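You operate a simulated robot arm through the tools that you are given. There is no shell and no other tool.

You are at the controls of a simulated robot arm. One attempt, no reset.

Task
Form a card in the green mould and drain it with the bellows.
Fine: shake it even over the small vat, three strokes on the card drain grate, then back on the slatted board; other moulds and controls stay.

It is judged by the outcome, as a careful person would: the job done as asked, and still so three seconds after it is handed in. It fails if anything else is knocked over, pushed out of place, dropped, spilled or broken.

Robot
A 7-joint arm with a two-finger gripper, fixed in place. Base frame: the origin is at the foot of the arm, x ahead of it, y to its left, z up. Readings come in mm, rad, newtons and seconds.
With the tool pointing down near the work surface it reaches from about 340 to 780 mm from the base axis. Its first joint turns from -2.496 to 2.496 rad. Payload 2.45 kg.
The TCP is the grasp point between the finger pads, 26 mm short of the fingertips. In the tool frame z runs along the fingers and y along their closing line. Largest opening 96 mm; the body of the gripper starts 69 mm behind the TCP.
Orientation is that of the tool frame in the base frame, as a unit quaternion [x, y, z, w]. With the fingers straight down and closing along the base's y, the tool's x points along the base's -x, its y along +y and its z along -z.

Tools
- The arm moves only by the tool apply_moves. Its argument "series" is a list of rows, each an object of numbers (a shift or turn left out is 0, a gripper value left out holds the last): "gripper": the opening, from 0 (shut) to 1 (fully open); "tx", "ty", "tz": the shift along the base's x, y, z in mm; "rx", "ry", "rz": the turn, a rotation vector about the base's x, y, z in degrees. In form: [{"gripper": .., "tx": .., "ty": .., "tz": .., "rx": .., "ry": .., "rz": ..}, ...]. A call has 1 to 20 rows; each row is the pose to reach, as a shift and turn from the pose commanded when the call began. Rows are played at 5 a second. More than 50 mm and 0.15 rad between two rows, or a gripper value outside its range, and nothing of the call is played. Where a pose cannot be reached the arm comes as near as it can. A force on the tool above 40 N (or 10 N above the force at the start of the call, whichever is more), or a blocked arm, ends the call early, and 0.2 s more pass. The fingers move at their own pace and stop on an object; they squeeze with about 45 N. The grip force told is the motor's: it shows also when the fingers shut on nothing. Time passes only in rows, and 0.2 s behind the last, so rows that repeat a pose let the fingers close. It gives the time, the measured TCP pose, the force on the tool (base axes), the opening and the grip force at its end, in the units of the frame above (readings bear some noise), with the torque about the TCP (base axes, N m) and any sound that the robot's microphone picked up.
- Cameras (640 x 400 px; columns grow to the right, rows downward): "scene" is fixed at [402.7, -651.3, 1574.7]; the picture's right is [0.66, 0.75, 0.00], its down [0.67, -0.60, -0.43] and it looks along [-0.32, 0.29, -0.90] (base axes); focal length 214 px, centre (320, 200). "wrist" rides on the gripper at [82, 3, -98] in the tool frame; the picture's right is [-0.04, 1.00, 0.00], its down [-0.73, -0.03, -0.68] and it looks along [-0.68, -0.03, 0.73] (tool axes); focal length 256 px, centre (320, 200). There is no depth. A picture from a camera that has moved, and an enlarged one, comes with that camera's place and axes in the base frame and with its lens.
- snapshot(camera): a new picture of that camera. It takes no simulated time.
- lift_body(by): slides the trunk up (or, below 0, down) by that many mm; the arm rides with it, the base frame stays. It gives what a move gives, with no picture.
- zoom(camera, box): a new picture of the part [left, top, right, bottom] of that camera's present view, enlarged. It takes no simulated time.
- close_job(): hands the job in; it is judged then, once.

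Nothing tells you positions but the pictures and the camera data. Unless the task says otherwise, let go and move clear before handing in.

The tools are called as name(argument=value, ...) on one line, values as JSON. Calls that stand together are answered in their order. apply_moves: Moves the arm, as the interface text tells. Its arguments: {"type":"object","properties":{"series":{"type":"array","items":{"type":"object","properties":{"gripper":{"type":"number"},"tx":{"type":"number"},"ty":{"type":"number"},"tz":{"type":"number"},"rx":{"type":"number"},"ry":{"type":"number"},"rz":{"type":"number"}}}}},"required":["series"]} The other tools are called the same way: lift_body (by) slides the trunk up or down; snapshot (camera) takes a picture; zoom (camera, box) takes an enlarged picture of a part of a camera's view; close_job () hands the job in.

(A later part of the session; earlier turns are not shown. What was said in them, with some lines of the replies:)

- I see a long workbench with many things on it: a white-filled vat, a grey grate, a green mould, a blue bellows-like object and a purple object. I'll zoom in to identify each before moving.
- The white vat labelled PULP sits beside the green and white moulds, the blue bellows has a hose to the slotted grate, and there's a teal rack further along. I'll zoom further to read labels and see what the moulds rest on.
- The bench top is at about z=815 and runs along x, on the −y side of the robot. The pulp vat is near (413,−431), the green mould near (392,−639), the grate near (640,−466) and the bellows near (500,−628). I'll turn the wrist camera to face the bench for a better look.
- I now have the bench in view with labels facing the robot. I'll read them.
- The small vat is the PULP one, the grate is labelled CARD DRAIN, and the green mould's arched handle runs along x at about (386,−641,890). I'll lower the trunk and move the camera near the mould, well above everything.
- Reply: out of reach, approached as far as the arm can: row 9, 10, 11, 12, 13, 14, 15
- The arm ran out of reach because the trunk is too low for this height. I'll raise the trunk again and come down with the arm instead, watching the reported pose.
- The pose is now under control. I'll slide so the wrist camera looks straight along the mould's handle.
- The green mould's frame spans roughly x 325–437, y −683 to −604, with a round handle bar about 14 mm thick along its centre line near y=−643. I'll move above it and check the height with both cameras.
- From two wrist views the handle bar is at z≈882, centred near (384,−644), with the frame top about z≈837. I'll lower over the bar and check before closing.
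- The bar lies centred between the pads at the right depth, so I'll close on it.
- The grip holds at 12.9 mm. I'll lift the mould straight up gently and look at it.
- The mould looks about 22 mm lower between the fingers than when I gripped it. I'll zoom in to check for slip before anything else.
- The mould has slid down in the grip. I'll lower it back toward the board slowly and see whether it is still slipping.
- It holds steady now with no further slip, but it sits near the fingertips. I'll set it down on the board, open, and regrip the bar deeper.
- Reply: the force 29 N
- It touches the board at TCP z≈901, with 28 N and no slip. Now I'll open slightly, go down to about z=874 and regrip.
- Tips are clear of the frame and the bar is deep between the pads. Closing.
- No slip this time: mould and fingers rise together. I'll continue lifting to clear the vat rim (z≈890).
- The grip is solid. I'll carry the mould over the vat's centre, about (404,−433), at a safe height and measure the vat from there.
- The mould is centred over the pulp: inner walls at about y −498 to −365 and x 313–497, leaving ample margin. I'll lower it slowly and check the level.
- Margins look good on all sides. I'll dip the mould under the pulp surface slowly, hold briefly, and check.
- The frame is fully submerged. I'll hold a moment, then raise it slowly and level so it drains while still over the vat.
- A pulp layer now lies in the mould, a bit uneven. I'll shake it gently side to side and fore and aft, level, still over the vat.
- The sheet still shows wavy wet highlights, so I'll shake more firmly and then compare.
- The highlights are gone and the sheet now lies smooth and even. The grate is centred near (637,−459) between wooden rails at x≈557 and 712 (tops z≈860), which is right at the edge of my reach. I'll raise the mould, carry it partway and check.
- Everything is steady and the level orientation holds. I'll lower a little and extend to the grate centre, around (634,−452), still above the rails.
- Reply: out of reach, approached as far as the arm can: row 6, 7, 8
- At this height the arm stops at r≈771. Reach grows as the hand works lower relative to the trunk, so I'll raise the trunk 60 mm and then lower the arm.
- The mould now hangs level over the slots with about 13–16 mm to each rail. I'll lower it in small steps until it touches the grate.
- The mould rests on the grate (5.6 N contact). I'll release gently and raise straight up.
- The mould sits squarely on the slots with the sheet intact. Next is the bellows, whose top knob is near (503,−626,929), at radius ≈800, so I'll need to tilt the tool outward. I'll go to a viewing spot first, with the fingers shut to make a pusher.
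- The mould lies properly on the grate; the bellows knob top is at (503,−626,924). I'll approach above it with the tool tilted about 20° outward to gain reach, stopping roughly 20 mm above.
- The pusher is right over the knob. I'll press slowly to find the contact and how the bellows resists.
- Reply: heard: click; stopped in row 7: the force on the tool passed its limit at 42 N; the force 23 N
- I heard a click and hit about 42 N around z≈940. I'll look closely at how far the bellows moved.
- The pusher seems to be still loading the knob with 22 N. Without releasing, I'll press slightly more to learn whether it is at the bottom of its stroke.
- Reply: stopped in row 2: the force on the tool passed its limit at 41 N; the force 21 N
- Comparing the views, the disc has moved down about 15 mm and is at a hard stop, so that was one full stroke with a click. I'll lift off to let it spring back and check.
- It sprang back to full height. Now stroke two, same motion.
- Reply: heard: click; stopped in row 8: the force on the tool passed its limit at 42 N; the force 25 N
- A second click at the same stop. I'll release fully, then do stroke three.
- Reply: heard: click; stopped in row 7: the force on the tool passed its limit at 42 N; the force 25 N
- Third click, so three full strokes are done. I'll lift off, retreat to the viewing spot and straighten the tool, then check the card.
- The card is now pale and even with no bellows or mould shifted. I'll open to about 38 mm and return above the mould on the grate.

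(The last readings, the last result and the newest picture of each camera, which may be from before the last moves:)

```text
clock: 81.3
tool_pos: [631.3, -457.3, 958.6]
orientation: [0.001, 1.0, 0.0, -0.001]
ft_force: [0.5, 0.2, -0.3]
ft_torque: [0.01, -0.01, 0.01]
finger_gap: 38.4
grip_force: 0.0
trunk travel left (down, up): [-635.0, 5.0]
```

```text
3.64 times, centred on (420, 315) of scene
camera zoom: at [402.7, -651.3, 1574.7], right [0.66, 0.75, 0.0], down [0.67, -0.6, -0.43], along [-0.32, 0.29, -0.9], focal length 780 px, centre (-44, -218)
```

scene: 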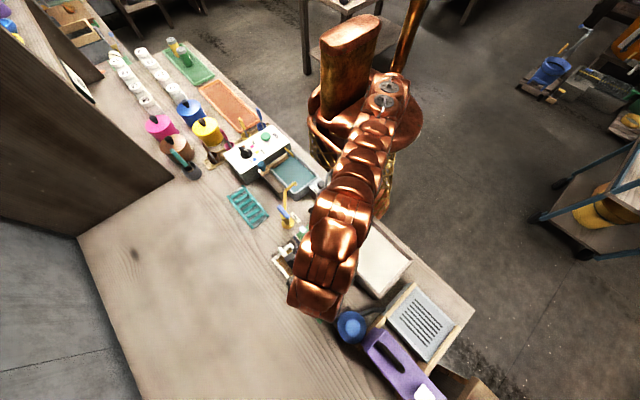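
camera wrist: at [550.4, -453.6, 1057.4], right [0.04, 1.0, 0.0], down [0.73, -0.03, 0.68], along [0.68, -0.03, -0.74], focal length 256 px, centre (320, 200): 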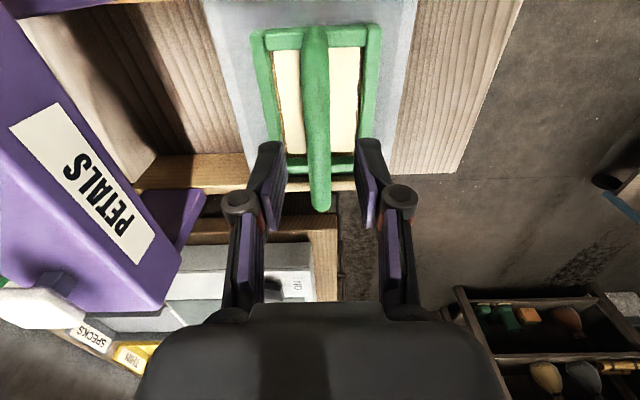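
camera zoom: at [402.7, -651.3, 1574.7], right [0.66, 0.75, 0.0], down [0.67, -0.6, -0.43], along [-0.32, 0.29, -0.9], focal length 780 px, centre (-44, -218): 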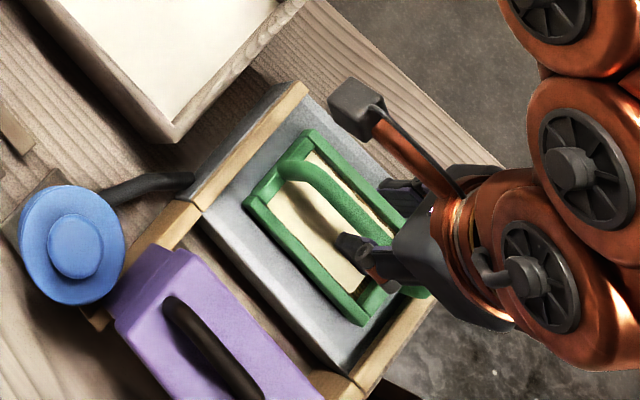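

The handle lies centred between the fingers again. I'll descend to the regrip height (z≈901).

apply_moves(series=[{"tx": 1, "tz": -10}, {"tx": 2, "tz": -22}, {"tx": 3, "ty": -0.5, "tz": -34}, {"tx": 3, "ty": -0.5, "tz": -44}, {"tx": 3, "ty": -0.5, "tz": -52}, {"tx": 3, "ty": -0.5, "tz": -57}, {"tx": 3, "ty": -0.5, "tz": -57}])

zoom(camera="wrist", box=[220, 10, 420, 270])

```text
clock: 82.9
tool_pos: [636.5, -458.3, 904.4]
orientation: [0.0, 1.0, 0.001, -0.001]
ft_force: [0.6, 0.0, 0.8]
ft_torque: [0.02, 0.01, -0.01]
finger_gap: 38.3
grip_force: 0.1
trunk travel left (down, up): [-635.0, 5.0]
```

```text
1.54 times, centred on (320, 140) of wrist
camera zoom: at [555.2, -455.0, 1001.6], right [0.04, 1.0, 0.0], down [0.73, -0.03, 0.68], along [0.68, -0.03, -0.73], focal length 394 px, centre (320, 292)
```

zoom: 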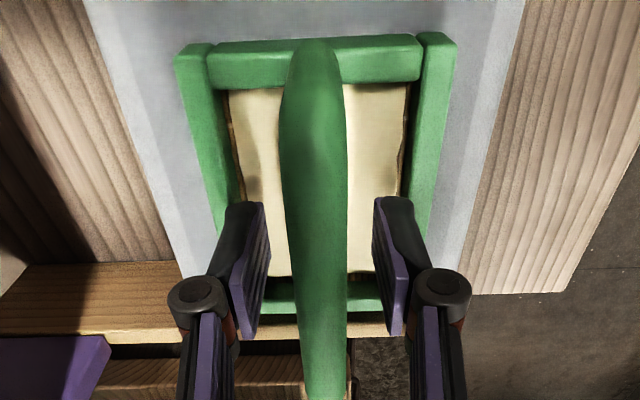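

Same depth as when I released. I'll go 3 mm deeper and close.

apply_moves(series=[{"tz": -1.5}, {"tz": -3}, {"tz": -3, "gripper": 0.2}, {"tz": -3, "gripper": 0.0}, {"tz": -3, "gripper": 0.0}, {"tz": -3, "gripper": 0.0}, {"tz": -3, "gripper": 0.0}, {"tz": -3, "gripper": 0.0}])

zoom(camera="wrist", box=[220, 10, 420, 270])

apply_moves(series=[{"tz": 1}, {"tz": 3}, {"tz": 6}, {"tz": 10}, {"tz": 14}, {"tz": 14}])

zoom(camera="wrist", box=[220, 10, 420, 270])

```text
clock: 84.7
tool_pos: [636.2, -458.6, 900.9]
orientation: [0.0, 1.0, 0.001, -0.001]
ft_force: [0.1, 0.6, -0.4]
ft_torque: [0.03, 0.01, 0.02]
finger_gap: 13.0
grip_force: 36.9
trunk travel left (down, up): [-635.0, 5.0]
```

```text
1.54 times, centred on (320, 140) of wrist
camera zoom: at [554.7, -454.9, 998.7], right [0.04, 1.0, 0.0], down [0.73, -0.03, 0.68], along [0.68, -0.03, -0.74], focal length 394 px, centre (320, 292)
```

zoom: 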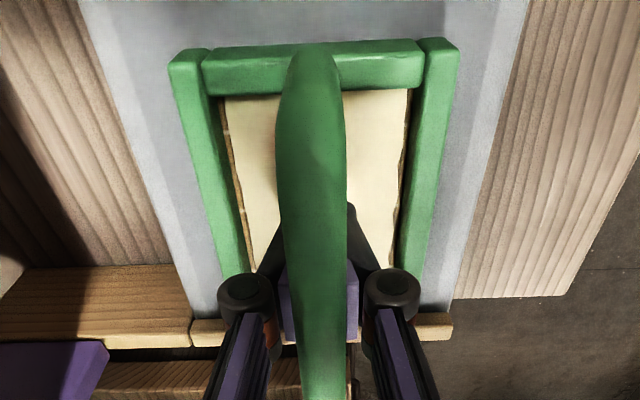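

```text
clock: 86.1
tool_pos: [634.7, -456.0, 913.7]
orientation: [0.0, 1.0, 0.001, -0.001]
ft_force: [0.2, 1.2, -1.1]
ft_torque: [-0.04, -0.01, 0.0]
finger_gap: 12.7
grip_force: 37.0
trunk travel left (down, up): [-635.0, 5.0]
```

```text
1.54 times, centred on (320, 140) of wrist
camera zoom: at [554.5, -454.6, 1012.2], right [0.04, 1.0, 0.0], down [0.73, -0.03, 0.68], along [0.68, -0.03, -0.73], focal length 394 px, centre (320, 292)
```

zoom: 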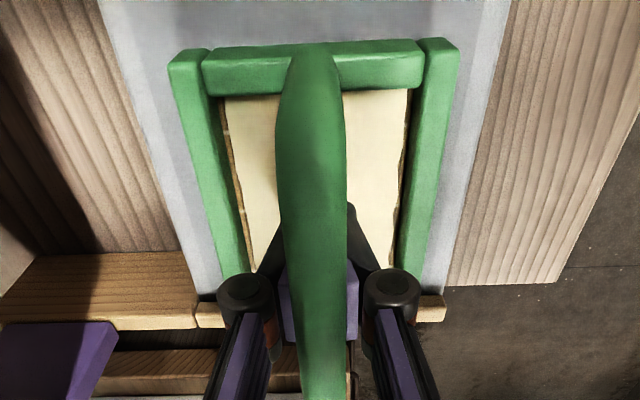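

Lifted cleanly with no slip and the card is intact. I'll carry it back over the vat side and then toward the slatted board, well above everything.

apply_moves(series=[{"tz": 8}, {"tz": 18}, {"tz": 28, "tx": -4}, {"tz": 38, "tx": -14}, {"tz": 48, "tx": -28}, {"tz": 58, "tx": -46}, {"tz": 66, "tx": -68}, {"tz": 70, "tx": -92}, {"tz": 70, "tx": -116}, {"tz": 70, "tx": -140}, {"tz": 70, "tx": -164}, {"tz": 70, "tx": -188}, {"tz": 70, "tx": -210}, {"tz": 70, "tx": -228}, {"tz": 70, "tx": -240}, {"tz": 70, "tx": -246}, {"tz": 70, "tx": -248}, {"tz": 70, "tx": -248}])

apply_moves(series=[{"ty": -6}, {"ty": -18}, {"ty": -36}, {"ty": -58}, {"ty": -80}, {"ty": -102}, {"ty": -122}, {"ty": -138}, {"ty": -148}, {"ty": -154}, {"ty": -154}])

snapshot(camera="wrist")

zoom(camera="scene", box=[260, 230, 400, 340])

```text
clock: 89.9
tool_pos: [386.2, -456.7, 983.7]
orientation: [-0.001, 1.0, 0.001, -0.001]
ft_force: [0.0, -0.3, -1.1]
ft_torque: [0.01, -0.01, -0.01]
finger_gap: 12.4
grip_force: 36.1
trunk travel left (down, up): [-635.0, 5.0]
```

```text
clock: 92.3
tool_pos: [387.7, -611.1, 984.9]
orientation: [0.0, 1.0, 0.001, -0.001]
ft_force: [0.2, 0.3, -0.9]
ft_torque: [-0.02, 0.01, 0.0]
finger_gap: 12.5
grip_force: 36.9
trunk travel left (down, up): [-635.0, 5.0]
```

```text
taken
camera wrist: at [306.4, -609.3, 1082.7], right [0.04, 1.0, 0.0], down [0.73, -0.03, 0.68], along [0.68, -0.03, -0.73], focal length 256 px, centre (320, 200)
```

wrist: 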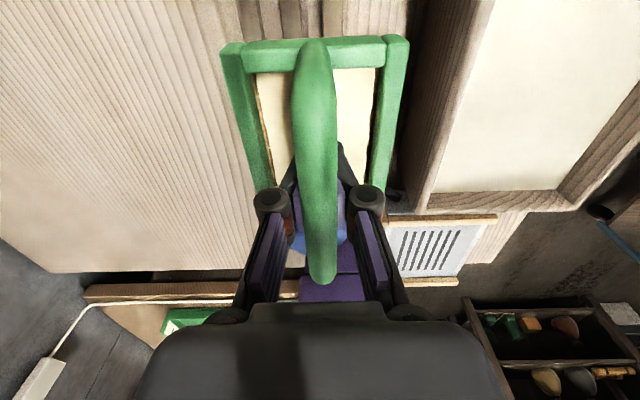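

```text
3.64 times, centred on (330, 285) of scene
camera zoom: at [402.7, -651.3, 1574.7], right [0.66, 0.75, 0.0], down [0.67, -0.6, -0.43], along [-0.32, 0.29, -0.9], focal length 780 px, centre (284, -109)
```

zoom: 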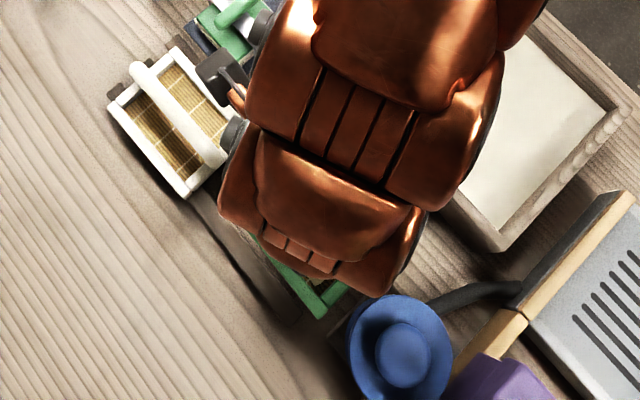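

The slatted board lies clear below, its slats centred near y≈−638 and ending at x≈444. I'll move over the mould's original spot (385,−643) and start descending.

apply_moves(series=[{"tx": -0.5, "ty": -8, "tz": -6}, {"tx": -1, "ty": -18, "tz": -16}, {"tx": -1.5, "ty": -27, "tz": -28}, {"tx": -1.5, "ty": -32, "tz": -40}, {"tx": -1.5, "ty": -32, "tz": -52}, {"tx": -1.5, "ty": -32, "tz": -64}, {"tx": -1.5, "ty": -32, "tz": -76}, {"tx": -1.5, "ty": -32, "tz": -86}, {"tx": -1.5, "ty": -32, "tz": -92}, {"tx": -1.5, "ty": -32, "tz": -92}])

snapshot(camera="wrist")

zoom(camera="scene", box=[260, 230, 400, 340])

```text
clock: 94.5
tool_pos: [385.4, -643.2, 891.3]
orientation: [0.0, 1.0, 0.002, -0.001]
ft_force: [0.1, -0.4, -0.3]
ft_torque: [-0.02, 0.01, 0.0]
finger_gap: 12.3
grip_force: 36.6
trunk travel left (down, up): [-635.0, 5.0]
```

```text
taken
camera wrist: at [304.2, -640.6, 989.4], right [0.04, 1.0, 0.0], down [0.73, -0.03, 0.68], along [0.68, -0.03, -0.74], focal length 256 px, centre (320, 200)
```

wrist: 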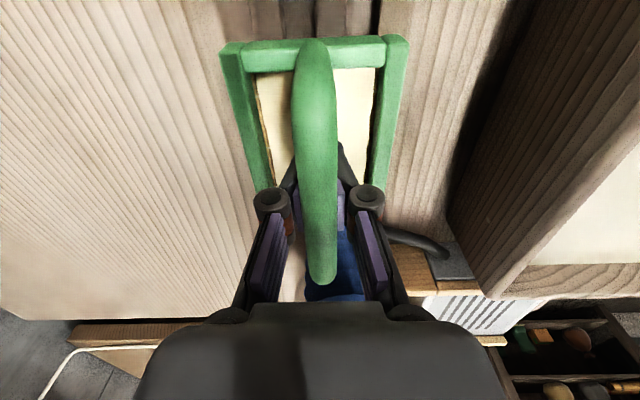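

```text
3.64 times, centred on (330, 285) of scene
camera zoom: at [402.7, -651.3, 1574.7], right [0.66, 0.75, 0.0], down [0.67, -0.6, -0.43], along [-0.32, 0.29, -0.9], focal length 780 px, centre (284, -109)
```

zoom: 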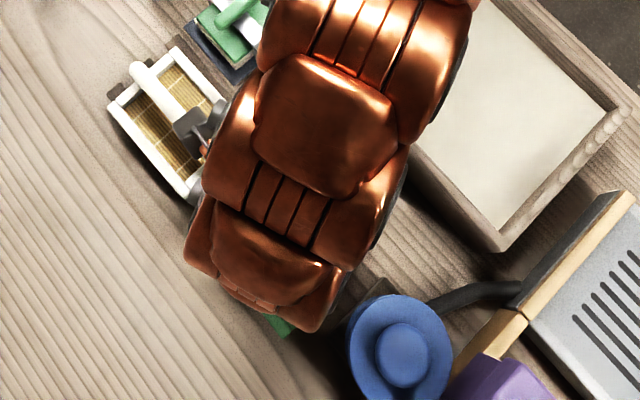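

Aligned with its original place. Lowering gently to contact.

apply_moves(series=[{"tz": -4}, {"tz": -8}, {"tz": -12}, {"tz": -15}, {"tz": -17}, {"tz": -17}])

```text
clock: 95.9
tool_pos: [384.7, -643.7, 874.9]
orientation: [0.0, 1.0, 0.001, -0.001]
ft_force: [0.8, -0.3, -1.4]
ft_torque: [-0.03, 0.01, -0.01]
finger_gap: 12.4
grip_force: 36.3
trunk travel left (down, up): [-635.0, 5.0]
```

No contact yet at z≈875, so I'll continue in smaller steps.

apply_moves(series=[{"tz": -1.5}, {"tz": -3}, {"tz": -4.5}, {"tz": -4.5}])

```text
clock: 96.9
tool_pos: [386.5, -643.8, 869.3]
orientation: [0.0, 1.0, 0.001, -0.001]
ft_force: [0.3, 0.4, -0.3]
ft_torque: [0.0, -0.01, -0.01]
finger_gap: 12.4
grip_force: 35.8
trunk travel left (down, up): [-635.0, 5.0]
```

apply_moves(series=[{"tz": -1}, {"tz": -2}, {"tz": -3}, {"tz": -3}])

zoom(camera="wrist", box=[220, 10, 420, 270])

```text
clock: 97.9
tool_pos: [385.7, -644.4, 867.1]
orientation: [0.0, 1.0, 0.001, -0.001]
ft_force: [-0.2, 1.0, -0.3]
ft_torque: [0.01, 0.0, 0.0]
finger_gap: 12.3
grip_force: 35.7
trunk travel left (down, up): [-635.0, 5.0]
```

```text
1.54 times, centred on (320, 140) of wrist
camera zoom: at [304.8, -640.9, 965.5], right [0.04, 1.0, 0.0], down [0.73, -0.03, 0.68], along [0.68, -0.03, -0.74], focal length 394 px, centre (320, 292)
```

zoom: 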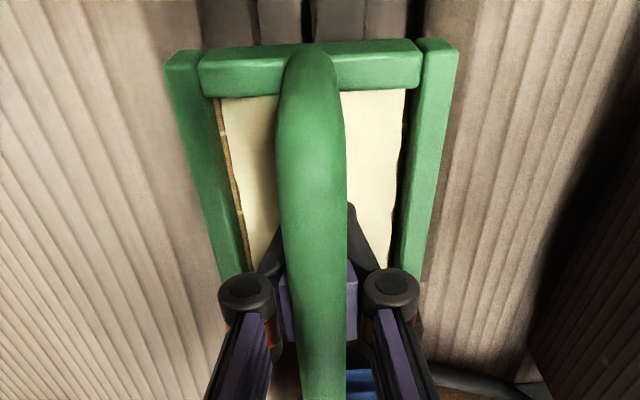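

apply_moves(series=[{"tz": -1}, {"tz": -2}, {"tz": -3}, {"tz": -3}])

```text
clock: 98.9
tool_pos: [387.7, -642.7, 864.1]
orientation: [0.0, 1.0, 0.001, 0.0]
ft_force: [-0.2, 0.4, -0.3]
ft_torque: [0.03, -0.02, 0.0]
finger_gap: 12.3
grip_force: 36.2
trunk travel left (down, up): [-635.0, 5.0]
```

apply_moves(series=[{"tz": -1}, {"tz": -2}, {"tz": -3}, {"tz": -3}])

```text
clock: 99.9
tool_pos: [384.8, -643.8, 860.9]
orientation: [0.0, 1.0, 0.001, -0.001]
ft_force: [0.1, 0.0, -1.0]
ft_torque: [-0.03, -0.01, -0.04]
finger_gap: 6.1
grip_force: 28.5
trunk travel left (down, up): [-635.0, 5.0]
```

The gap suddenly dropped to 6 mm, so the bar has shifted in the fingers. I'll look before doing anything.

snapshot(camera="wrist")

zoom(camera="wrist", box=[220, 10, 420, 290])

zoom(camera="scene", box=[270, 240, 370, 330])

```text
taken
camera wrist: at [304.2, -640.7, 959.5], right [0.04, 1.0, 0.0], down [0.73, -0.03, 0.68], along [0.68, -0.03, -0.74], focal length 256 px, centre (320, 200)
```

wrist: 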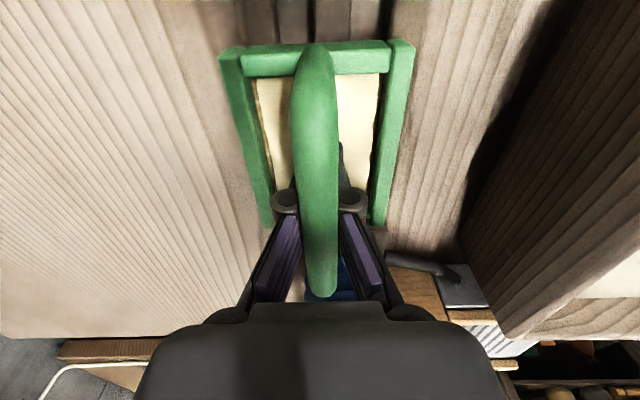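

```text
1.43 times, centred on (320, 150) of wrist
camera zoom: at [304.2, -640.7, 959.5], right [0.04, 1.0, 0.0], down [0.73, -0.03, 0.68], along [0.68, -0.03, -0.74], focal length 366 px, centre (320, 271)
```

zoom: 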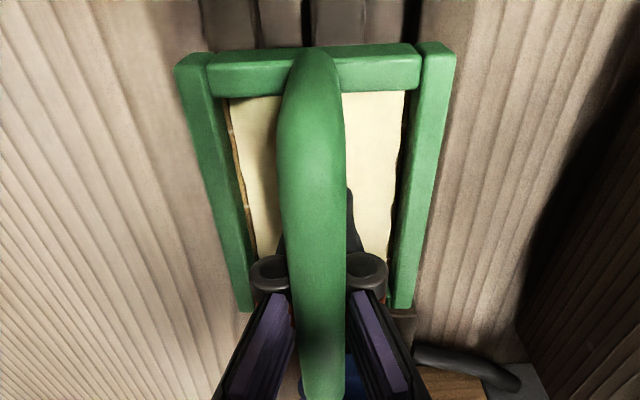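

```text
4.44 times, centred on (320, 285) of scene
camera zoom: at [402.7, -651.3, 1574.7], right [0.66, 0.75, 0.0], down [0.67, -0.6, -0.43], along [-0.32, 0.29, -0.9], focal length 953 px, centre (320, -178)
```

zoom: 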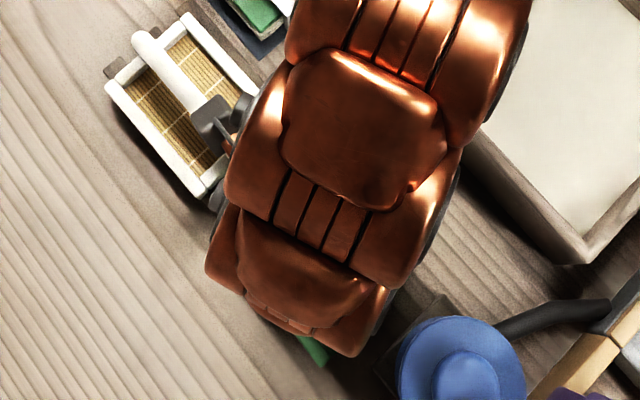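

The bar has ridden up above the pads as the mould met the board; force is near zero, so it is resting. I'll open just enough for the bar to pass, keeping the fingers clear of the frame and card.

apply_moves(series=[{"gripper": 0.12}, {"gripper": 0.2}, {"gripper": 0.27}, {"gripper": 0.27}, {"gripper": 0.27}])

snapshot(camera="wrist")

zoom(camera="wrist", box=[220, 10, 420, 290])

```text
clock: 101.1
tool_pos: [384.8, -642.9, 861.8]
orientation: [0.001, 1.0, 0.0, -0.001]
ft_force: [0.2, -0.2, -1.0]
ft_torque: [-0.01, -0.05, 0.0]
finger_gap: 26.1
grip_force: 0.2
trunk travel left (down, up): [-635.0, 5.0]
```

```text
taken
camera wrist: at [304.3, -640.7, 959.6], right [0.04, 1.0, 0.0], down [0.73, -0.03, 0.68], along [0.68, -0.03, -0.74], focal length 256 px, centre (320, 200)
```

wrist: 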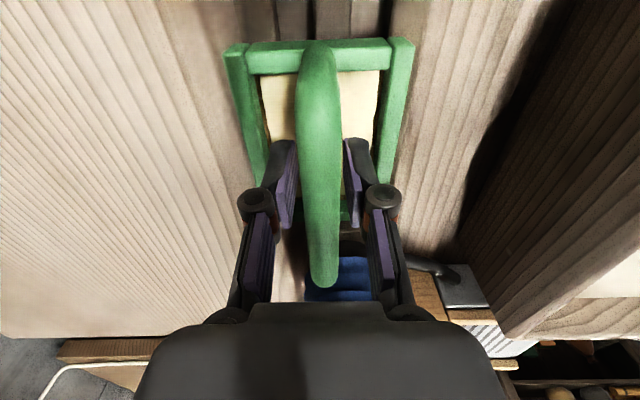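

```text
1.43 times, centred on (320, 150) of wrist
camera zoom: at [304.3, -640.7, 959.6], right [0.04, 1.0, 0.0], down [0.73, -0.03, 0.68], along [0.68, -0.03, -0.74], focal length 366 px, centre (320, 271)
```

zoom: 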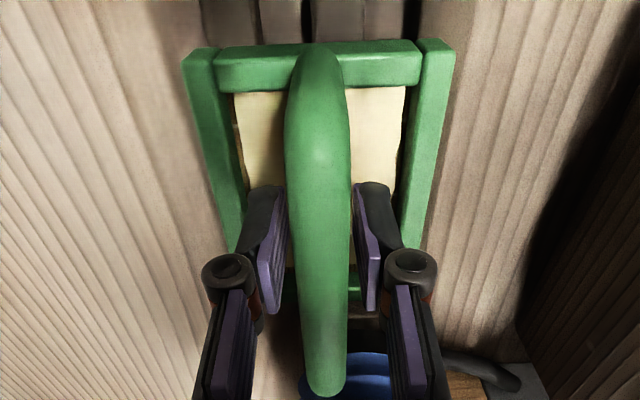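

The mould has settled flat on the board with the bar free between the fingers. I'll rise straight up.

apply_moves(series=[{"tz": 5}, {"tz": 12}, {"tz": 20}, {"tz": 30}, {"tz": 40}, {"tz": 52}, {"tz": 66}, {"tz": 80}, {"tz": 80}])

snapshot(camera="wrist")

zoom(camera="wrist", box=[240, 0, 400, 200])

```text
clock: 103.1
tool_pos: [384.6, -643.2, 941.8]
orientation: [0.0, 1.0, 0.002, 0.0]
ft_force: [-0.1, -0.2, -0.1]
ft_torque: [-0.01, 0.02, 0.03]
finger_gap: 26.1
grip_force: 0.2
trunk travel left (down, up): [-635.0, 5.0]
```

```text
taken
camera wrist: at [303.6, -640.5, 1039.2], right [0.04, 1.0, 0.0], down [0.73, -0.03, 0.68], along [0.68, -0.03, -0.74], focal length 256 px, centre (320, 200)
```

wrist: 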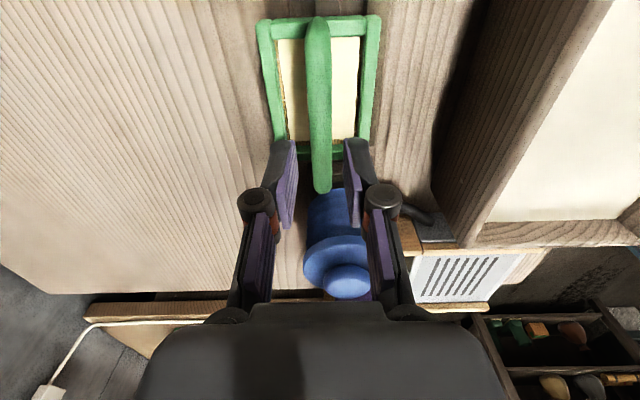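

```text
2.00 times, centred on (320, 100) of wrist
camera zoom: at [303.6, -640.5, 1039.2], right [0.04, 1.0, 0.0], down [0.73, -0.03, 0.68], along [0.68, -0.03, -0.74], focal length 512 px, centre (320, 400)
```

zoom: 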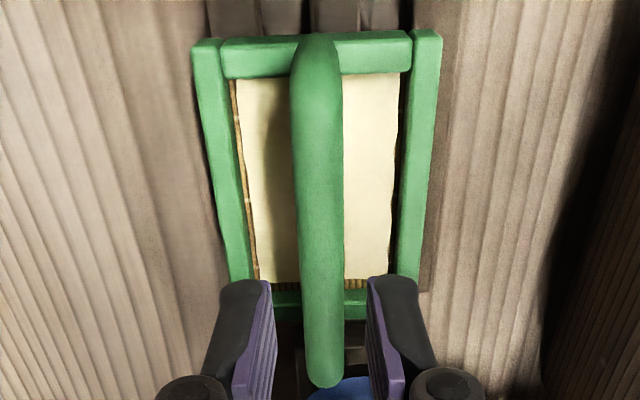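

The card is even and the mould sits on the board. I'll retreat inward and up, then inspect the whole scene.

apply_moves(series=[{"tz": 12}, {"tz": 28, "ty": 8}, {"tz": 44, "ty": 26}, {"tz": 60, "ty": 50}, {"tz": 72, "ty": 76}, {"tz": 84, "ty": 104}, {"tz": 96, "ty": 132}, {"tz": 108, "ty": 160}, {"tz": 120, "ty": 190}, {"tz": 132, "ty": 220}, {"tz": 144, "ty": 250}, {"tz": 156, "ty": 280}, {"tz": 170, "ty": 310}, {"tz": 184, "ty": 340}, {"tz": 200, "ty": 370}, {"tz": 210, "ty": 385}, {"tz": 210, "ty": 385}])

snapshot(camera="scene")

zoom(camera="scene", box=[270, 240, 370, 330])

zoom(camera="scene", box=[310, 260, 490, 380])

snapshot(camera="wrist")

```text
clock: 106.7
tool_pos: [383.8, -257.8, 1153.1]
orientation: [0.0, 1.0, 0.001, -0.001]
ft_force: [-0.1, 0.4, 0.7]
ft_torque: [-0.01, 0.01, -0.01]
finger_gap: 25.9
grip_force: 0.0
trunk travel left (down, up): [-635.0, 5.0]
```

```text
taken
```

scene: 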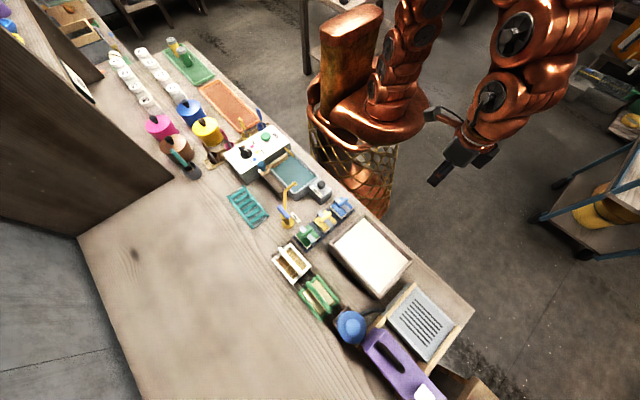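

```text
4.44 times, centred on (320, 285) of scene
camera zoom: at [402.7, -651.3, 1574.7], right [0.66, 0.75, 0.0], down [0.67, -0.6, -0.43], along [-0.32, 0.29, -0.9], focal length 953 px, centre (320, -178)
```

zoom: 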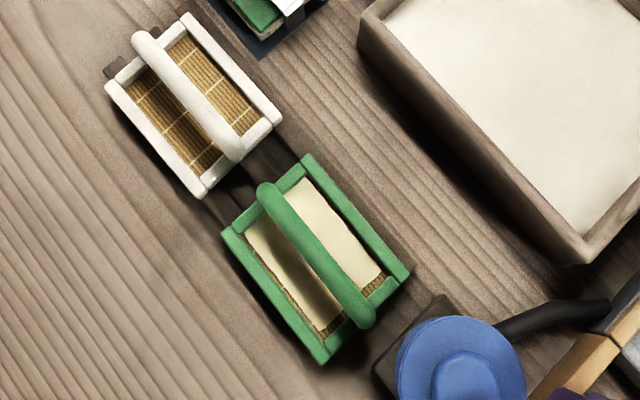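

```text
3.33 times, centred on (400, 320) of scene
camera zoom: at [402.7, -651.3, 1574.7], right [0.66, 0.75, 0.0], down [0.67, -0.6, -0.43], along [-0.32, 0.29, -0.9], focal length 715 px, centre (53, -200)
```

zoom: 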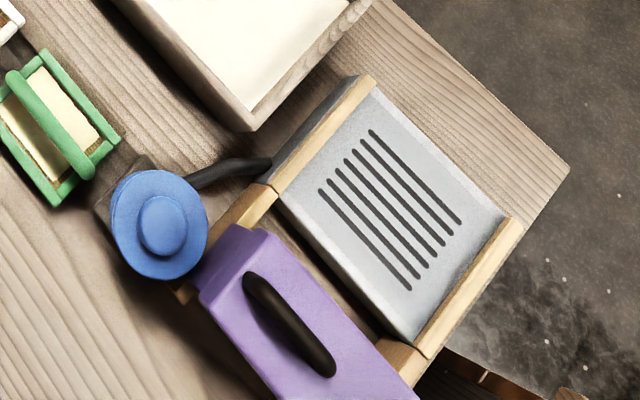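

```text
taken
camera wrist: at [302.9, -254.6, 1250.4], right [0.04, 1.0, 0.0], down [0.73, -0.03, 0.68], along [0.68, -0.03, -0.73], focal length 256 px, centre (320, 200)
```

wrist: 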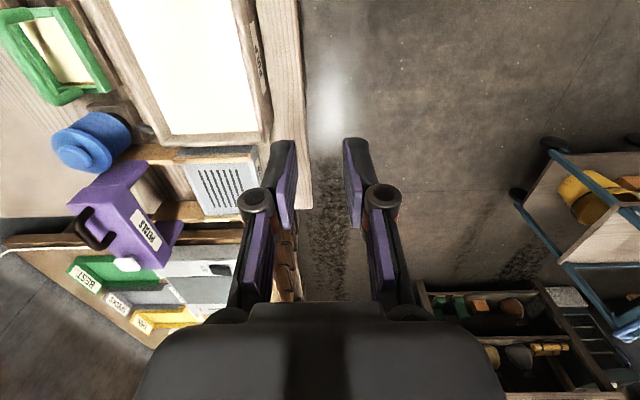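

The green mould is back on the slatted board with a smooth, drained card. The white mould, vat, grate and bellows all look unmoved, and the arm is clear, so I'm handing the job in.

close_job()

```text
The job is handed in.
```

I formed the card in the green mould, drained it with the bellows, and handed the job in with the mould back on the slatted board. No verdict has come back yet.

- **Forming:** I dipped the mould fully in the pulp vat and raised it level. I shook it over the vat until the sheet looked smooth and even; the first shake wasn't enough, so I shook it a second time.
- **Draining:** I set the mould over the slots of the card drain grate and gave the bellows three full strokes. Each ended at the stop with a click, and I let the bellows spring back between strokes.
- **Grip slips:** On the first lift the mould slid about 22 mm down in the fingers. I put it back on the board and gripped it again before going on. When I set it down at the end, the handle rode up out of the grip and the mould settled the last few millimetres when I opened. In the last views the mould sat flat on the board and the card looked intact.
- **Everything else:** The other mould, the controls and the rest of the bench looked unmoved, and the arm is clear.
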